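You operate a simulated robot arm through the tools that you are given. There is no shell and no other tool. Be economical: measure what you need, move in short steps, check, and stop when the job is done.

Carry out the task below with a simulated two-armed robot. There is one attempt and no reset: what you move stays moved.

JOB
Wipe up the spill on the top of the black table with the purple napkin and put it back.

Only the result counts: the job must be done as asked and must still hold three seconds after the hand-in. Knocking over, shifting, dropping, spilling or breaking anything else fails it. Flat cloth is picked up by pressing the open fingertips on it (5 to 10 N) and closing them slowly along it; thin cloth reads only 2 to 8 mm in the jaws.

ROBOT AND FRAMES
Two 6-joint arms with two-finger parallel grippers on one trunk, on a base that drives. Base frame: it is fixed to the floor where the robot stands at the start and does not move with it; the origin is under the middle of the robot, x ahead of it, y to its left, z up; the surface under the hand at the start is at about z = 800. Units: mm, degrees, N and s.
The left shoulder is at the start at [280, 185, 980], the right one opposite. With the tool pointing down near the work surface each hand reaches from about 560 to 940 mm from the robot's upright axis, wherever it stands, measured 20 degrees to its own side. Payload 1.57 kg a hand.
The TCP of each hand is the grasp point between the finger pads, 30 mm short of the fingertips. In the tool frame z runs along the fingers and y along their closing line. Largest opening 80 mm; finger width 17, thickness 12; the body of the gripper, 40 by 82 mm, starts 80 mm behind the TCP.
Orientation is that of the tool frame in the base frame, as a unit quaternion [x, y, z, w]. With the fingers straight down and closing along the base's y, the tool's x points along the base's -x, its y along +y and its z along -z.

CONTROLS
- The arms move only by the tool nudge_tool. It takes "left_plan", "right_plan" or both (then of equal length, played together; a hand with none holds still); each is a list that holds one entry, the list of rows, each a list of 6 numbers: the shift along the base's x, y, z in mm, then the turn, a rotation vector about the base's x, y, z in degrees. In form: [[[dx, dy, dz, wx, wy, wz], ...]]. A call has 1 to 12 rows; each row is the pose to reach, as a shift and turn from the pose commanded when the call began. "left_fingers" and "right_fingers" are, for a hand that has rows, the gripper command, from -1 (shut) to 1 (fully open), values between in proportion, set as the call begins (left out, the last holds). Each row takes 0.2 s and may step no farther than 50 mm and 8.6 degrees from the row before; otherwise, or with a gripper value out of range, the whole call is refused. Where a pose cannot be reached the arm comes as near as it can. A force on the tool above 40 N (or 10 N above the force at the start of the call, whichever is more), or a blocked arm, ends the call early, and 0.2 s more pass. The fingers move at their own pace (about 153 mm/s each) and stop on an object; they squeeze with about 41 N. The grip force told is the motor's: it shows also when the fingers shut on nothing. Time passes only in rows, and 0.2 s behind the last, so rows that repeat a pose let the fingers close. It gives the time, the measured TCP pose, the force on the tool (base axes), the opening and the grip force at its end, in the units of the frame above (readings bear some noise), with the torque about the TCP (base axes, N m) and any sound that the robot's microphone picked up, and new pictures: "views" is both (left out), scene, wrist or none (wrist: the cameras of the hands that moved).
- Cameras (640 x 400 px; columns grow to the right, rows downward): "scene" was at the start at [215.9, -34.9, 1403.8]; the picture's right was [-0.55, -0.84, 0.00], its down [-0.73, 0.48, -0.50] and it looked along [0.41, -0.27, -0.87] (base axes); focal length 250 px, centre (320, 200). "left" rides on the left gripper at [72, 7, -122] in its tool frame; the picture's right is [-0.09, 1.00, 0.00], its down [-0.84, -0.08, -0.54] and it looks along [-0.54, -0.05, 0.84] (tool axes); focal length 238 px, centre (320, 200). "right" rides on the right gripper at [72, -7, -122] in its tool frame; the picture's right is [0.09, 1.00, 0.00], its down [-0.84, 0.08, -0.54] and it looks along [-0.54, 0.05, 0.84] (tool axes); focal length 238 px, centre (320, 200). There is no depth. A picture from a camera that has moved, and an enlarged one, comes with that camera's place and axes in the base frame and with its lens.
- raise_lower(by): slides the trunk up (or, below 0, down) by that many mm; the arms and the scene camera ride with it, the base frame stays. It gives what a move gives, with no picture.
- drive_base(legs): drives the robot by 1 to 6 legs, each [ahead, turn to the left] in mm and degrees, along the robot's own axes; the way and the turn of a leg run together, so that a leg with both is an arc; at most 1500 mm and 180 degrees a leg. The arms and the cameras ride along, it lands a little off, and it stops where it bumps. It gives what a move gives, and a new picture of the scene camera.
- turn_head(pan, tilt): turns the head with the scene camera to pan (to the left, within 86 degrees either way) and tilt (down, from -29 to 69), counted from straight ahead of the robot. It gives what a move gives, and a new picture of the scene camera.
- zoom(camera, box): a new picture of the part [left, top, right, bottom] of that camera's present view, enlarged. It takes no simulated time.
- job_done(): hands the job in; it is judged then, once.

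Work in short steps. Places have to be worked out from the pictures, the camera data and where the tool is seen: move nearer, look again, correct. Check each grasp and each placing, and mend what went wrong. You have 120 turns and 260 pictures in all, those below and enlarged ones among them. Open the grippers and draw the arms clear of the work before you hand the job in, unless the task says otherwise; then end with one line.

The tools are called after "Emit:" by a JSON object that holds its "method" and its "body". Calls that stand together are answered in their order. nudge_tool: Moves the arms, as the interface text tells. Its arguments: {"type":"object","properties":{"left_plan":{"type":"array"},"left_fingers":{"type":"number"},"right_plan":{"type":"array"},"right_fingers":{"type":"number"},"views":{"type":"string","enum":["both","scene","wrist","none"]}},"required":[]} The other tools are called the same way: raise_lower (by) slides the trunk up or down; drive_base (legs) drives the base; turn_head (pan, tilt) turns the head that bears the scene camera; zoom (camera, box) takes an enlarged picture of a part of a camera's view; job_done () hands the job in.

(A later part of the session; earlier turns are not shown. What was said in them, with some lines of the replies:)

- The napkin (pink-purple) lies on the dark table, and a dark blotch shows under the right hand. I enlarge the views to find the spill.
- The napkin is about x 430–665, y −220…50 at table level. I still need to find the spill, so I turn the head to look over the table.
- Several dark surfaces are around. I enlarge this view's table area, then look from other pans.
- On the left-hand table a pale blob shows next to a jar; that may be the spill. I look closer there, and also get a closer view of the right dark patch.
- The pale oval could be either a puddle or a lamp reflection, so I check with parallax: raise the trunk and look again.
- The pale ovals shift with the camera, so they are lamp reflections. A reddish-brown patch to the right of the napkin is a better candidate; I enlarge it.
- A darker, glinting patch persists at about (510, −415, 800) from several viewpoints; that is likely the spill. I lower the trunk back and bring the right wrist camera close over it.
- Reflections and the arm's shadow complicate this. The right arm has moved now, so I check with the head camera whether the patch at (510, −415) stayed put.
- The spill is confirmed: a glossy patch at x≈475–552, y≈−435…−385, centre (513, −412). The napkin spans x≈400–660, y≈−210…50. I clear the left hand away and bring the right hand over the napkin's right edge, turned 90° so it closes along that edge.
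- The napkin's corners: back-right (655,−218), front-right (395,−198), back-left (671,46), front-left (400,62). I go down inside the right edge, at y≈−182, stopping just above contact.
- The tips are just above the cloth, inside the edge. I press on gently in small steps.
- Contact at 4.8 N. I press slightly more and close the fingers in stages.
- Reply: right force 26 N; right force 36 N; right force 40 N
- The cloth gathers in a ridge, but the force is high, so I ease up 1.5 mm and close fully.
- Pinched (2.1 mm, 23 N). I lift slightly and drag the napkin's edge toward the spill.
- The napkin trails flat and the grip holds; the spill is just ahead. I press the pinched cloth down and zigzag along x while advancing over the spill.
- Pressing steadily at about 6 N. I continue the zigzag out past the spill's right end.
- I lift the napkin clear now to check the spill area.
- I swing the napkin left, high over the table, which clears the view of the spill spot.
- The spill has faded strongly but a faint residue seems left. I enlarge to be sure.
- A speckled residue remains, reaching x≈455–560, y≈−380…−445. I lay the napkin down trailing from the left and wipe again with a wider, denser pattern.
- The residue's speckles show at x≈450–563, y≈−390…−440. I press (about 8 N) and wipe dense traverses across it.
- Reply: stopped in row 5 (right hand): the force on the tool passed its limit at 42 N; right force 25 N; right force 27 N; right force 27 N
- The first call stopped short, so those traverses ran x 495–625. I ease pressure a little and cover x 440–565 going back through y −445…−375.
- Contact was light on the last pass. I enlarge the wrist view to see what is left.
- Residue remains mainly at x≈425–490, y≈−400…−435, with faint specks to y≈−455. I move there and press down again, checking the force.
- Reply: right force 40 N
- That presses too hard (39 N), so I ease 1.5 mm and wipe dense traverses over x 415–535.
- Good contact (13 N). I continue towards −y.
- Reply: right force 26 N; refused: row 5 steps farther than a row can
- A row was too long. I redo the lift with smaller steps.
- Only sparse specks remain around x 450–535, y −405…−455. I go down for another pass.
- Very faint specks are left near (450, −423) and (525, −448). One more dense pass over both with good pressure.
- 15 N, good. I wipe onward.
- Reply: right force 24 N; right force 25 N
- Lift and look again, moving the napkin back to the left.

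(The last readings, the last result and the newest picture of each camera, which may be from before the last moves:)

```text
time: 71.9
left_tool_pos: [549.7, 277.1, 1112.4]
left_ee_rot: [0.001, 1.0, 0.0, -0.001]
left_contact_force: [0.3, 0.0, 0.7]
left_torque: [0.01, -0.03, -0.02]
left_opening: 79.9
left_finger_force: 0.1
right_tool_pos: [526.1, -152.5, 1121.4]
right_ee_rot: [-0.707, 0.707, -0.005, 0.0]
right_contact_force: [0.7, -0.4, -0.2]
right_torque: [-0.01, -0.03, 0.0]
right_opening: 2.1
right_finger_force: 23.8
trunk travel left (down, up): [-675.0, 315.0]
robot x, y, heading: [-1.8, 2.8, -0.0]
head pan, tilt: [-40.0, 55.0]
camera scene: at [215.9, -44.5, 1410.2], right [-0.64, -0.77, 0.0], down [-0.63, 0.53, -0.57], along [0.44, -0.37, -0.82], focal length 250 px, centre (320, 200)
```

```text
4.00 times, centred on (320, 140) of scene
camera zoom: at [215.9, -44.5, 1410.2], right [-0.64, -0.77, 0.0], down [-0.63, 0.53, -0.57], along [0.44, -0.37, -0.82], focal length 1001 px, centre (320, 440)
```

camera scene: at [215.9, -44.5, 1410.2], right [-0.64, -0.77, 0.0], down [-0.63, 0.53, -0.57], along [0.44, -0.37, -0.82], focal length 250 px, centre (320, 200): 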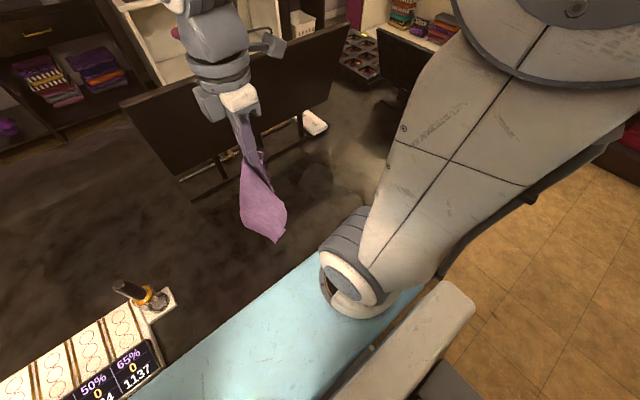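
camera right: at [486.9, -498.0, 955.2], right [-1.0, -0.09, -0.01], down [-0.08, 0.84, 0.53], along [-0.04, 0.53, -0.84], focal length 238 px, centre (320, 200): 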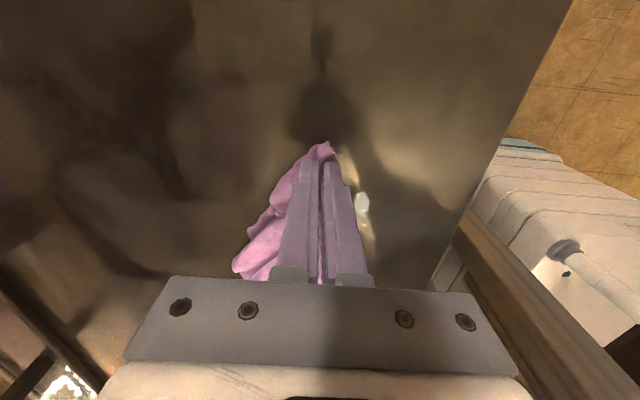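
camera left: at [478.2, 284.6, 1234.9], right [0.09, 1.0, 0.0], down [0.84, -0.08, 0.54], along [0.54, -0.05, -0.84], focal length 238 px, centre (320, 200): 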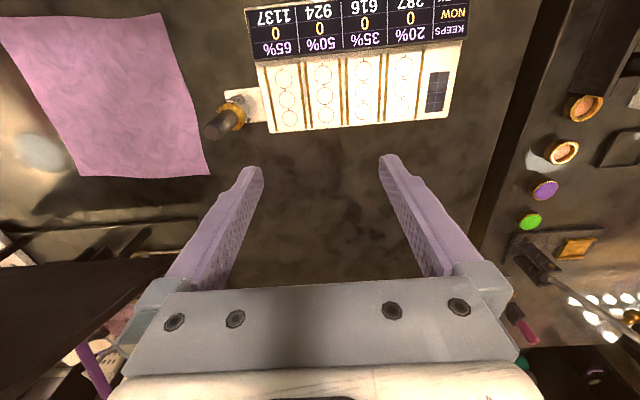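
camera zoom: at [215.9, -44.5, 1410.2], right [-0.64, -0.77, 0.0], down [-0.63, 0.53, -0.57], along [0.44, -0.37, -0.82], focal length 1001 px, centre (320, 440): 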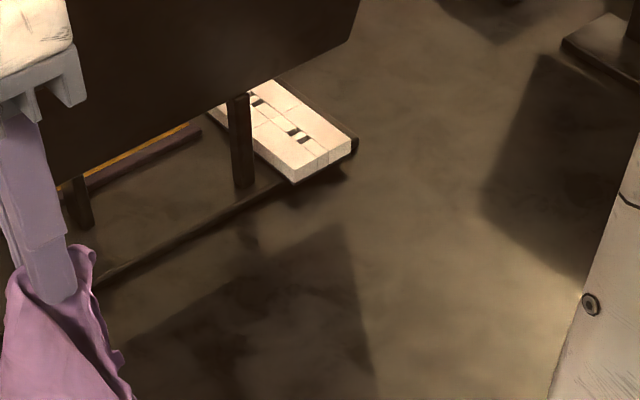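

The patch looks nearly gone. I enlarge the spot from this different angle for a last check.

Emit:
{"method": "zoom", "body": {"camera": "scene", "box": [300, 155, 400, 225]}}

Emit:
{"method": "turn_head", "body": {"pan": 0, "tilt": 55}}

Emit:
{"method": "zoom", "body": {"camera": "scene", "box": [460, 220, 510, 260]}}

```text
5.71 times, centred on (350, 190) of scene
camera zoom: at [215.9, -44.5, 1410.2], right [-0.64, -0.77, 0.0], down [-0.63, 0.53, -0.57], along [0.44, -0.37, -0.82], focal length 1430 px, centre (149, 257)
```

zoom: 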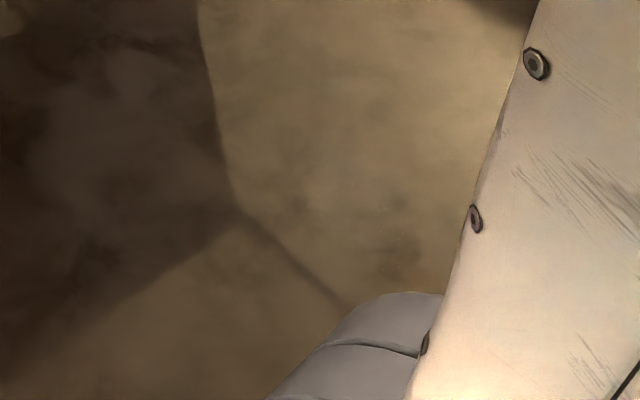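

```text
time: 73.0
left_tool_pos: [550.7, 275.8, 1113.8]
left_ee_rot: [0.0, 1.0, 0.0, 0.0]
left_contact_force: [-0.4, -0.2, -0.1]
left_torque: [-0.01, 0.01, -0.02]
left_opening: 79.9
left_finger_force: 0.0
right_tool_pos: [525.8, -151.5, 1120.2]
right_ee_rot: [-0.707, 0.708, -0.006, 0.0]
right_contact_force: [-0.7, 1.2, 0.6]
right_torque: [0.0, 0.0, 0.0]
right_opening: 2.1
right_finger_force: 23.3
trunk travel left (down, up): [-675.0, 315.0]
robot x, y, heading: [2.4, 1.7, -0.1]
head pan, tilt: [0.0, 55.0]
camera scene: at [232.7, 1.7, 1410.2], right [0.0, -1.0, 0.0], down [-0.82, 0.0, -0.57], along [0.57, 0.0, -0.82], focal length 250 px, centre (320, 200)
```

scene: 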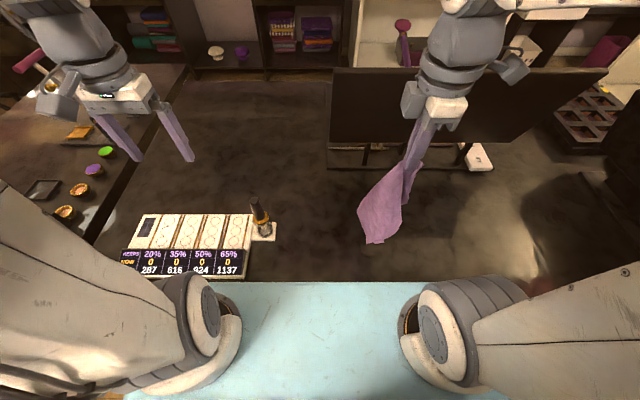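

```text
10.00 times, centred on (485, 240) of scene
camera zoom: at [232.7, 1.7, 1410.2], right [0.0, -1.0, 0.0], down [-0.82, 0.0, -0.57], along [0.57, 0.0, -0.82], focal length 2503 px, centre (-1330, -200)
```

zoom: 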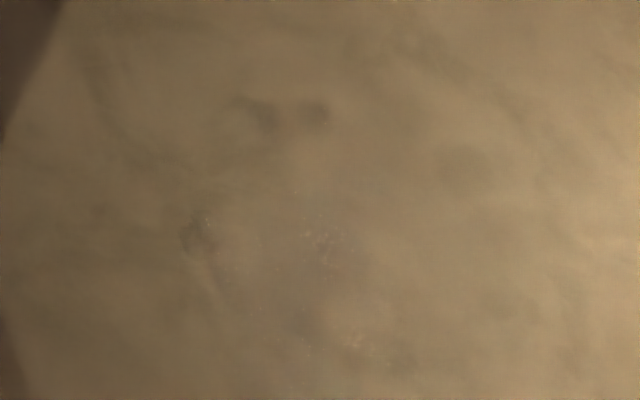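

A few specks remain around x 480–520, y −405…−440. One more pass, this time with strokes along y.

Emit:
{"method": "nudge_tool", "body": {"right_plan": [[[0, -25, -40, 0, 0, 0], [-5, -50, -80, 0, 0, 0], [-10, -75, -120, 0, 0, 0], [-15, -100, -160, 0, 0, 0], [-25, -130, -195, 0, 0, 0], [-35, -160, -230, 0, 0, 0], [-45, -190, -260, 0, 0, 0], [-55, -215, -280, 0, 0, 0], [-65, -228, -286, 0, 0, 0], [-70, -238, -289, 0, 0, 0]]], "views": "none"}}

```text
time: 75.2
left_tool_pos: [549.6, 277.1, 1112.1]
left_ee_rot: [0.0, 1.0, 0.0, 0.0]
left_contact_force: [0.0, -0.4, 0.1]
left_torque: [0.02, 0.02, 0.0]
left_opening: 80.3
left_finger_force: 0.1
right_tool_pos: [456.4, -388.4, 833.6]
right_ee_rot: [-0.707, 0.707, -0.007, 0.0]
right_contact_force: [0.8, 0.4, 1.4]
right_torque: [0.03, 0.0, 0.05]
right_opening: 2.2
right_finger_force: 23.7
trunk travel left (down, up): [-675.0, 315.0]
robot x, y, heading: [0.9, 1.0, -0.0]
head pan, tilt: [0.0, 55.0]
```

Emit:
{"method": "nudge_tool", "body": {"right_plan": [[[0, 0, -1.8, 0, 0, 0], [0, -35, -1.8, 0, 0, 0], [0, -70, -1.8, 0, 0, 0], [8, -35, -1.8, 0, 0, 0], [8, 0, -1.8, 0, 0, 0], [16, -35, -1.8, 0, 0, 0], [16, -70, -1.8, 0, 0, 0], [24, -35, -1.8, 0, 0, 0], [24, 0, -1.8, 0, 0, 0], [32, -35, -1.8, 0, 0, 0], [32, -70, -1.8, 0, 0, 0]]], "views": "none"}}

Emit:
{"method": "nudge_tool", "body": {"right_plan": [[[8, 35, 0, 0, 0, 0], [8, 70, 0, 0, 0, 0], [16, 35, 0, 0, 0, 0], [16, 0, 0, 0, 0, 0], [24, 35, 0, 0, 0, 0], [24, 70, 0, 0, 0, 0], [32, 35, 0, 0, 0, 0], [32, 0, 0, 0, 0, 0], [42, 35, 0, 0, 0, 0], [42, 70, 0, 0, 0, 0], [52, 35, 0, 0, 0, 0], [52, 0, 0, 0, 0, 0]]], "views": "none"}}

```text
time: 77.6
left_tool_pos: [549.8, 278.1, 1112.6]
left_ee_rot: [-0.001, 1.0, -0.001, 0.0]
left_contact_force: [0.0, 0.2, -1.1]
left_torque: [-0.03, -0.01, -0.02]
left_opening: 79.9
left_finger_force: 0.0
right_tool_pos: [488.0, -458.4, 831.4]
right_ee_rot: [0.708, -0.707, 0.005, 0.001]
right_contact_force: [-0.9, 8.1, 23.1]
right_torque: [0.23, 0.06, -0.02]
right_opening: 2.1
right_finger_force: 23.7
trunk travel left (down, up): [-675.0, 315.0]
robot x, y, heading: [2.9, -3.0, 0.0]
head pan, tilt: [0.0, 55.0]
```

```text
time: 80.2
left_tool_pos: [548.8, 278.2, 1113.2]
left_ee_rot: [-0.001, 1.0, -0.001, 0.0]
left_contact_force: [-0.5, 0.3, -0.1]
left_torque: [0.0, -0.03, -0.03]
left_opening: 79.9
left_finger_force: 0.1
right_tool_pos: [540.5, -459.3, 831.3]
right_ee_rot: [0.707, -0.707, 0.007, 0.0]
right_contact_force: [0.0, 7.8, 26.3]
right_torque: [0.2, 0.05, -0.02]
right_opening: 1.9
right_finger_force: 23.2
trunk travel left (down, up): [-675.0, 315.0]
robot x, y, heading: [-2.0, -2.9, 0.1]
head pan, tilt: [0.0, 55.0]
```

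Well pressed at about 25 N. I lift, carry left and check again.

Emit:
{"method": "nudge_tool", "body": {"right_plan": [[[-20, 15, 0, 0, 0, 0], [-50, 25, 0, 0, 0, 0], [-90, 30, 0, 0, 0, 0], [-50, 32, 0, 0, 0, 0], [-20, 38, 0, 0, 0, 0], [-60, 40, 0, 0, 0, 0], [-60, 30, 40, 0, 0, 0], [-60, 45, 80, 0, 0, 0], [-50, 65, 120, 0, 0, 0], [-40, 90, 158, 0, 0, 0], [-30, 120, 195, 0, 0, 0], [-25, 150, 230, 0, 0, 0]]], "views": "none"}}

Emit:
{"method": "nudge_tool", "body": {"right_plan": [[[3, 35, 30, 0, 0, 0], [6, 70, 50, 0, 0, 0], [9, 110, 60, 0, 0, 0], [12, 155, 60, 0, 0, 0], [14, 200, 60, 0, 0, 0]]]}}

Emit:
{"method": "zoom", "body": {"camera": "scene", "box": [450, 215, 514, 259]}}

```text
time: 82.8
left_tool_pos: [549.5, 277.7, 1113.4]
left_ee_rot: [0.0, 1.0, 0.0, 0.0]
left_contact_force: [-0.5, 0.2, -0.5]
left_torque: [0.03, -0.01, 0.04]
left_opening: 80.0
left_finger_force: 0.0
right_tool_pos: [516.8, -310.3, 1060.7]
right_ee_rot: [0.707, -0.707, 0.004, 0.0]
right_contact_force: [0.4, -0.2, -0.1]
right_torque: [0.03, 0.0, -0.04]
right_opening: 2.1
right_finger_force: 24.0
trunk travel left (down, up): [-675.0, 315.0]
robot x, y, heading: [1.4, -0.7, 0.2]
head pan, tilt: [0.0, 55.0]
```

```text
time: 84.0
left_tool_pos: [550.5, 277.3, 1113.4]
left_ee_rot: [0.0, 1.0, 0.0, 0.0]
left_contact_force: [-0.4, -0.2, -0.6]
left_torque: [0.02, -0.02, 0.0]
left_opening: 80.0
left_finger_force: 0.1
right_tool_pos: [528.3, -109.2, 1120.6]
right_ee_rot: [0.708, -0.707, 0.005, 0.0]
right_contact_force: [0.4, 0.1, 0.0]
right_torque: [-0.01, 0.01, -0.04]
right_opening: 1.9
right_finger_force: 23.5
trunk travel left (down, up): [-675.0, 315.0]
robot x, y, heading: [4.5, -0.7, 0.1]
head pan, tilt: [0.0, 55.0]
camera scene: at [232.7, 1.7, 1410.2], right [0.0, -1.0, 0.0], down [-0.82, 0.0, -0.57], along [0.57, 0.0, -0.82], focal length 250 px, centre (320, 200)
camera right: at [535.6, -178.8, 1243.5], right [-1.0, -0.09, -0.01], down [-0.08, 0.84, 0.53], along [-0.04, 0.53, -0.84], focal length 238 px, centre (320, 200)
```

scene: 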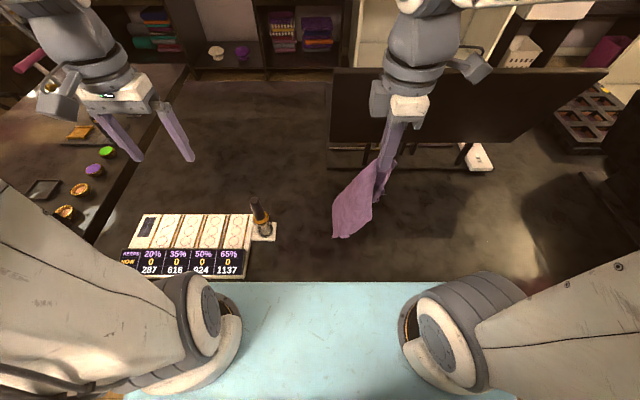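
right: 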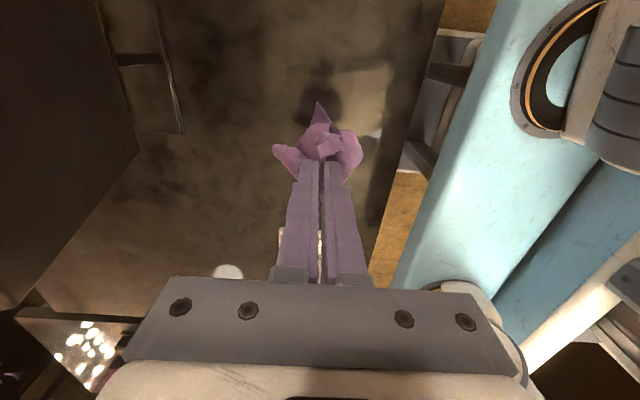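

```text
9.09 times, centred on (482, 237) of scene
camera zoom: at [232.7, 1.7, 1410.2], right [0.0, -1.0, 0.0], down [-0.82, 0.0, -0.57], along [0.57, 0.0, -0.82], focal length 2275 px, centre (-1153, -136)
```

zoom: 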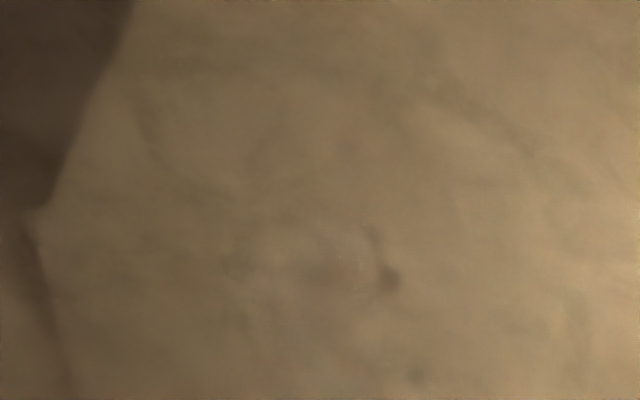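

The spill is gone. Now I take the napkin back: hang it over its original left side, then lower while moving right so that it lies out along y.

Emit:
{"method": "nudge_tool", "body": {"right_plan": [[[0, 40, 0, 0, 0, 0], [2, 80, 0, 0, 0, 0], [2, 114, 0, 0, 0, 0], [2, 114, 0, 0, 0, 0], [2, 114, -20, 0, 0, 0], [2, 114, -40, 0, 0, 0]]]}}

```text
time: 85.4
left_tool_pos: [549.1, 277.3, 1112.4]
left_ee_rot: [0.0, 1.0, 0.0, -0.001]
left_contact_force: [-0.2, 0.1, 1.2]
left_torque: [0.0, 0.01, -0.01]
left_opening: 80.0
left_finger_force: 0.0
right_tool_pos: [530.6, 4.5, 1079.9]
right_ee_rot: [0.707, -0.707, 0.006, -0.002]
right_contact_force: [-0.9, 0.2, -0.6]
right_torque: [0.0, -0.03, 0.01]
right_opening: 2.0
right_finger_force: 24.1
trunk travel left (down, up): [-675.0, 315.0]
robot x, y, heading: [3.7, 1.8, 0.2]
head pan, tilt: [0.0, 55.0]
camera scene: at [232.6, 1.8, 1410.2], right [0.0, -1.0, 0.0], down [-0.82, 0.0, -0.57], along [0.57, 0.0, -0.82], focal length 250 px, centre (320, 200)
camera right: at [536.7, -65.5, 1203.5], right [-1.0, -0.09, -0.01], down [-0.08, 0.84, 0.54], along [-0.04, 0.53, -0.84], focal length 238 px, centre (320, 200)
```

scene: 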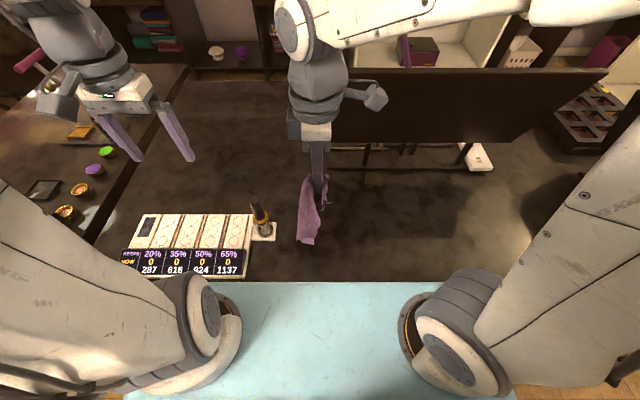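
right: 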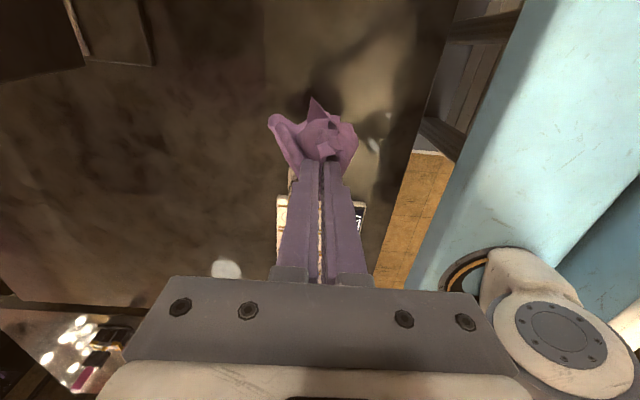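

Clearance to the brush is fine. I lay it down now with an arc toward −y.

Emit:
{"method": "nudge_tool", "body": {"right_plan": [[[0, -2, -25, 0, 0, 0], [0, -10, -55, 0, 0, 0], [0, -25, -90, 0, 0, 0], [0, -45, -122, 0, 0, 0], [0, -70, -152, 0, 0, 0], [0, -98, -180, 0, 0, 0], [0, -128, -205, 0, 0, 0], [0, -158, -225, 0, 0, 0], [0, -180, -238, 0, 0, 0], [0, -187, -244, 0, 0, 0], [0, -187, -246, 0, 0, 0]]]}}

Emit:
{"method": "zoom", "body": {"camera": "scene", "box": [260, 160, 460, 300]}}

```text
time: 87.8
left_tool_pos: [550.5, 277.8, 1112.0]
left_ee_rot: [0.001, 1.0, 0.0, 0.001]
left_contact_force: [0.1, 0.5, 0.6]
left_torque: [0.04, 0.01, 0.0]
left_opening: 79.8
left_finger_force: 0.1
right_tool_pos: [531.6, -184.1, 835.7]
right_ee_rot: [-0.707, 0.707, -0.005, 0.001]
right_contact_force: [0.4, 0.3, 1.5]
right_torque: [0.0, -0.02, -0.01]
right_opening: 2.2
right_finger_force: 23.7
trunk travel left (down, up): [-675.0, 315.0]
robot x, y, heading: [4.6, 0.7, -0.1]
head pan, tilt: [0.0, 55.0]
camera scene: at [232.7, 1.8, 1410.2], right [0.0, -1.0, 0.0], down [-0.82, 0.0, -0.57], along [0.57, 0.0, -0.82], focal length 250 px, centre (320, 200)
camera right: at [537.7, -253.6, 957.7], right [-1.0, -0.09, -0.01], down [-0.08, 0.84, 0.53], along [-0.04, 0.53, -0.84], focal length 238 px, centre (320, 200)
```

scene: 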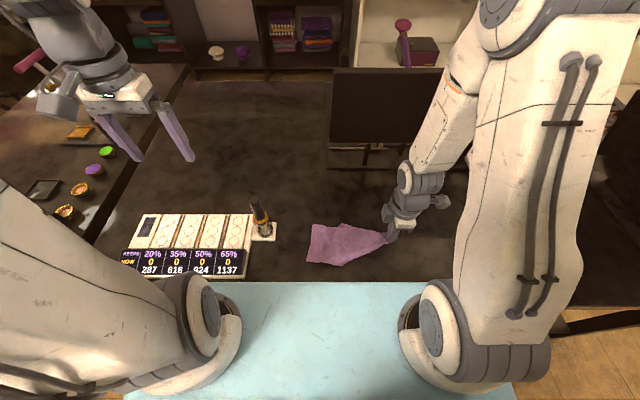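
right: 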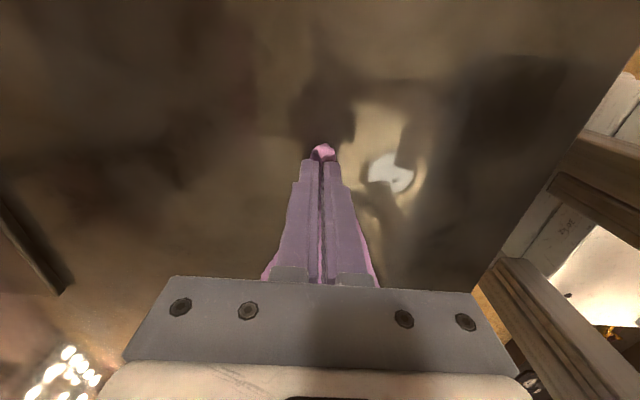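

```text
2.86 times, centred on (360, 230) of scene
camera zoom: at [232.7, 1.8, 1410.2], right [0.0, -1.0, 0.0], down [-0.82, 0.0, -0.57], along [0.57, 0.0, -0.82], focal length 715 px, centre (206, 114)
```

zoom: 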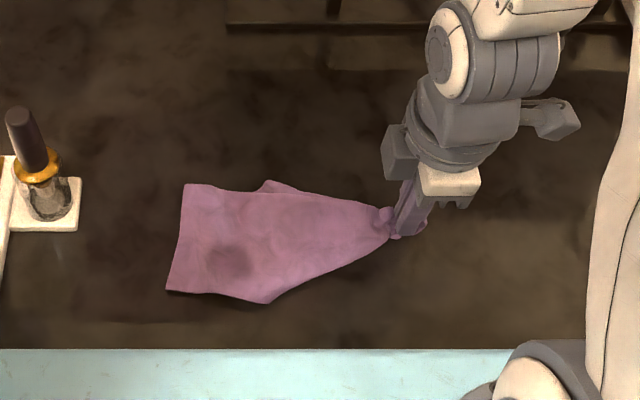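

It lies inside its old outline, gathered into a strip. I release it gently, rise, and look.

Emit:
{"method": "nudge_tool", "body": {"right_plan": [[[0, 0, 0, 0, 0, 0], [0, 0, 0, 0, 0, 0]]], "right_fingers": -0.4, "views": "none"}}

Emit:
{"method": "nudge_tool", "body": {"right_plan": [[[0, 0, 20, 0, 0, 0], [0, 0, 50, 0, 0, 0], [0, -10, 90, 0, 0, 0], [0, -30, 135, 0, 0, 0], [0, -60, 170, 0, 0, 0], [0, -80, 200, 0, 0, 0]]], "right_fingers": -0.3}}

Emit:
{"method": "zoom", "body": {"camera": "scene", "box": [260, 160, 460, 300]}}

```text
time: 88.4
left_tool_pos: [549.5, 277.5, 1112.6]
left_ee_rot: [0.0, 1.0, 0.0, -0.001]
left_contact_force: [0.2, 0.1, -0.8]
left_torque: [0.0, 0.02, 0.02]
left_opening: 80.2
left_finger_force: 0.1
right_tool_pos: [531.2, -183.8, 834.6]
right_ee_rot: [0.707, -0.707, 0.005, -0.001]
right_contact_force: [-0.1, 0.2, -0.4]
right_torque: [-0.01, 0.0, -0.01]
right_opening: 24.1
right_finger_force: 0.0
trunk travel left (down, up): [-675.0, 315.0]
robot x, y, heading: [1.5, -2.9, 0.4]
head pan, tilt: [0.0, 55.0]
```

```text
time: 89.8
left_tool_pos: [549.1, 277.7, 1113.3]
left_ee_rot: [0.0, 1.0, 0.0, 0.0]
left_contact_force: [0.0, 0.3, -0.6]
left_torque: [0.02, 0.01, 0.02]
left_opening: 80.0
left_finger_force: 0.0
right_tool_pos: [528.9, -263.5, 1035.5]
right_ee_rot: [0.708, -0.706, 0.005, 0.0]
right_contact_force: [-0.2, 0.3, -0.1]
right_torque: [-0.01, -0.01, -0.02]
right_opening: 27.9
right_finger_force: 0.1
trunk travel left (down, up): [-675.0, 315.0]
robot x, y, heading: [-0.3, 1.6, -0.4]
head pan, tilt: [0.0, 55.0]
camera scene: at [232.8, 1.9, 1410.2], right [0.0, -1.0, 0.0], down [-0.82, 0.0, -0.57], along [0.57, 0.0, -0.82], focal length 250 px, centre (320, 200)
camera right: at [536.6, -333.9, 1158.2], right [-1.0, -0.09, -0.01], down [-0.08, 0.84, 0.54], along [-0.04, 0.53, -0.84], focal length 238 px, centre (320, 200)
```

scene: 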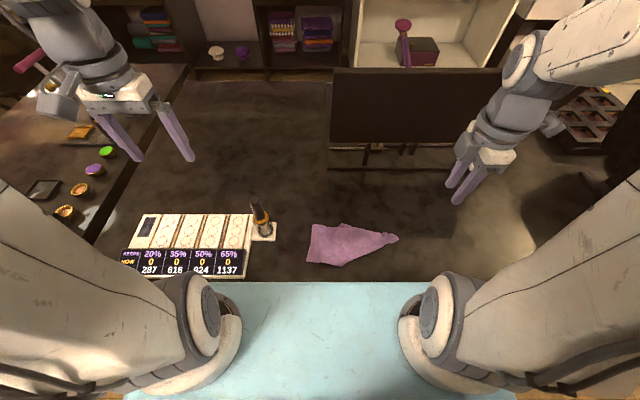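
right: 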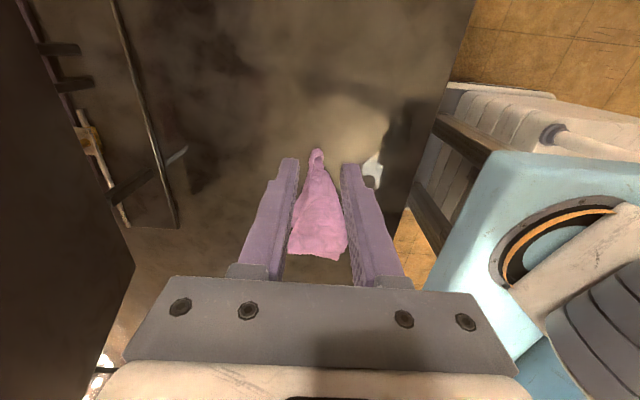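

```text
2.86 times, centred on (360, 230) of scene
camera zoom: at [232.8, 1.9, 1410.2], right [0.0, -1.0, 0.0], down [-0.82, 0.0, -0.57], along [0.57, 0.0, -0.82], focal length 715 px, centre (206, 114)
```

zoom: 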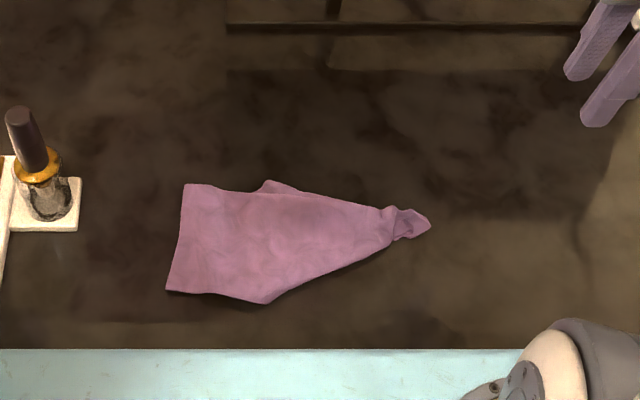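

The napkin rests where it was (centre ≈ (525, −65) versus the original (530, −78)). I open and withdraw the right hand and take a last look at the spill spot.

Emit:
{"method": "nudge_tool", "body": {"right_plan": [[[-20, -40, 20, 0, 0, 0], [-40, -80, 40, 0, 0, 0], [-70, -120, 50, 0, 0, 0], [-100, -155, 50, 0, 0, 0]]], "right_fingers": 1}}

Emit:
{"method": "zoom", "body": {"camera": "scene", "box": [420, 190, 540, 280]}}

Emit:
{"method": "zoom", "body": {"camera": "right", "box": [160, 0, 560, 250]}}

```text
refused: row 3 steps farther than a row can; nothing moved
```

```text
4.44 times, centred on (480, 235) of scene
camera zoom: at [232.8, 1.9, 1410.2], right [0.0, -1.0, 0.0], down [-0.82, 0.0, -0.57], along [0.57, 0.0, -0.82], focal length 1112 px, centre (-391, 44)
```

zoom: 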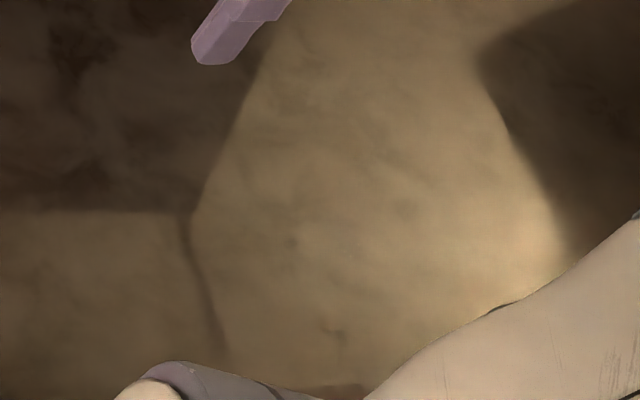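

```text
1.60 times, centred on (360, 125) of right
camera zoom: at [536.6, -333.9, 1158.2], right [-1.0, -0.09, -0.01], down [-0.08, 0.84, 0.54], along [-0.04, 0.53, -0.84], focal length 381 px, centre (256, 320)
```

zoom: 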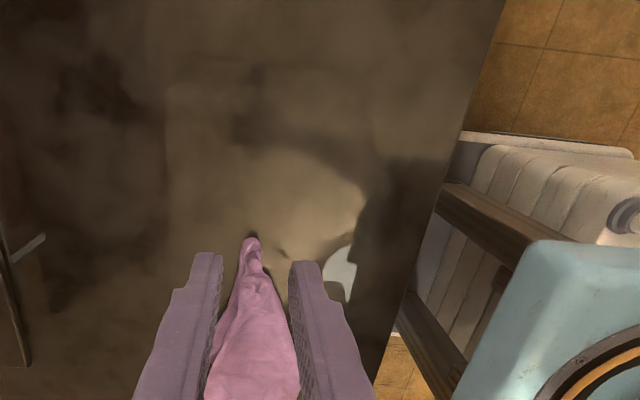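

The table is clean. I withdraw the right hand with smaller steps.

Emit:
{"method": "nudge_tool", "body": {"right_plan": [[[-10, -30, 20, 0, 0, 0], [-20, -65, 40, 0, 0, 0], [-30, -105, 50, 0, 0, 0], [-40, -145, 50, 0, 0, 0], [-60, -185, 50, 0, 0, 0]]], "right_fingers": 1}}

Emit:
{"method": "zoom", "body": {"camera": "right", "box": [160, 150, 480, 300]}}

```text
time: 91.0
left_tool_pos: [551.3, 276.7, 1113.0]
left_ee_rot: [0.0, 1.0, 0.0, 0.001]
left_contact_force: [-0.5, 0.4, -0.8]
left_torque: [0.01, 0.0, -0.01]
left_opening: 80.1
left_finger_force: 0.1
right_tool_pos: [471.1, -448.7, 1083.7]
right_ee_rot: [0.707, -0.707, 0.006, 0.0]
right_contact_force: [-0.4, 0.3, -0.4]
right_torque: [0.0, 0.0, -0.01]
right_opening: 80.0
right_finger_force: 0.0
trunk travel left (down, up): [-675.0, 315.0]
robot x, y, heading: [-1.0, 3.2, 0.1]
head pan, tilt: [0.0, 55.0]
camera scene: at [232.8, 2.0, 1410.2], right [0.0, -1.0, 0.0], down [-0.82, 0.0, -0.57], along [0.57, 0.0, -0.82], focal length 250 px, centre (320, 200)
camera right: at [477.7, -519.0, 1207.3], right [-1.0, -0.09, -0.01], down [-0.08, 0.84, 0.54], along [-0.04, 0.53, -0.84], focal length 238 px, centre (320, 200)
```

scene: 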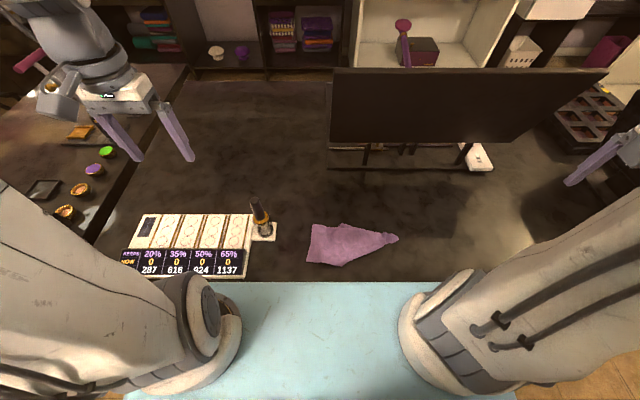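
right: 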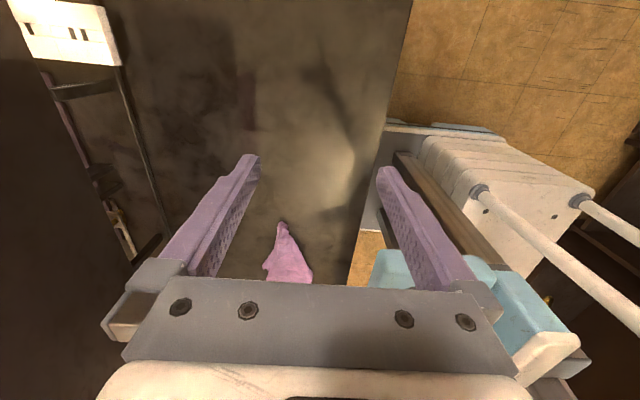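

```text
2.00 times, centred on (320, 225) of right
camera zoom: at [477.7, -519.0, 1207.3], right [-1.0, -0.09, -0.01], down [-0.08, 0.84, 0.54], along [-0.04, 0.53, -0.84], focal length 477 px, centre (320, 150)
```

zoom: 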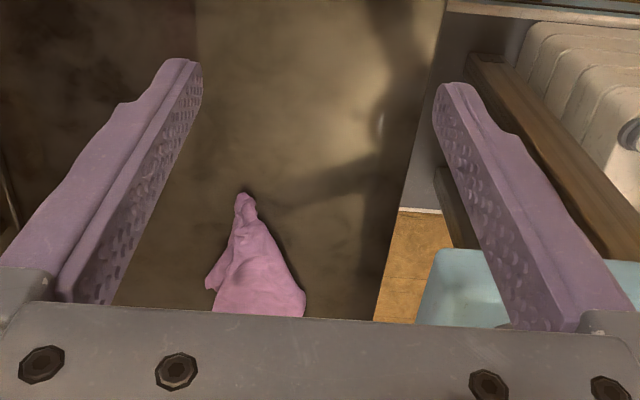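

The spill is gone, the napkin lies back in its place, both grippers are open and clear, and nothing else has moved. I hand in.

Emit:
{"method": "job_done", "body": {}}

```text
The job is handed in.
```

I wiped up the spill with the purple napkin and put it back within about 2 cm of where it lay, though it is now gathered into a strip instead of spread flat; nothing else was moved.
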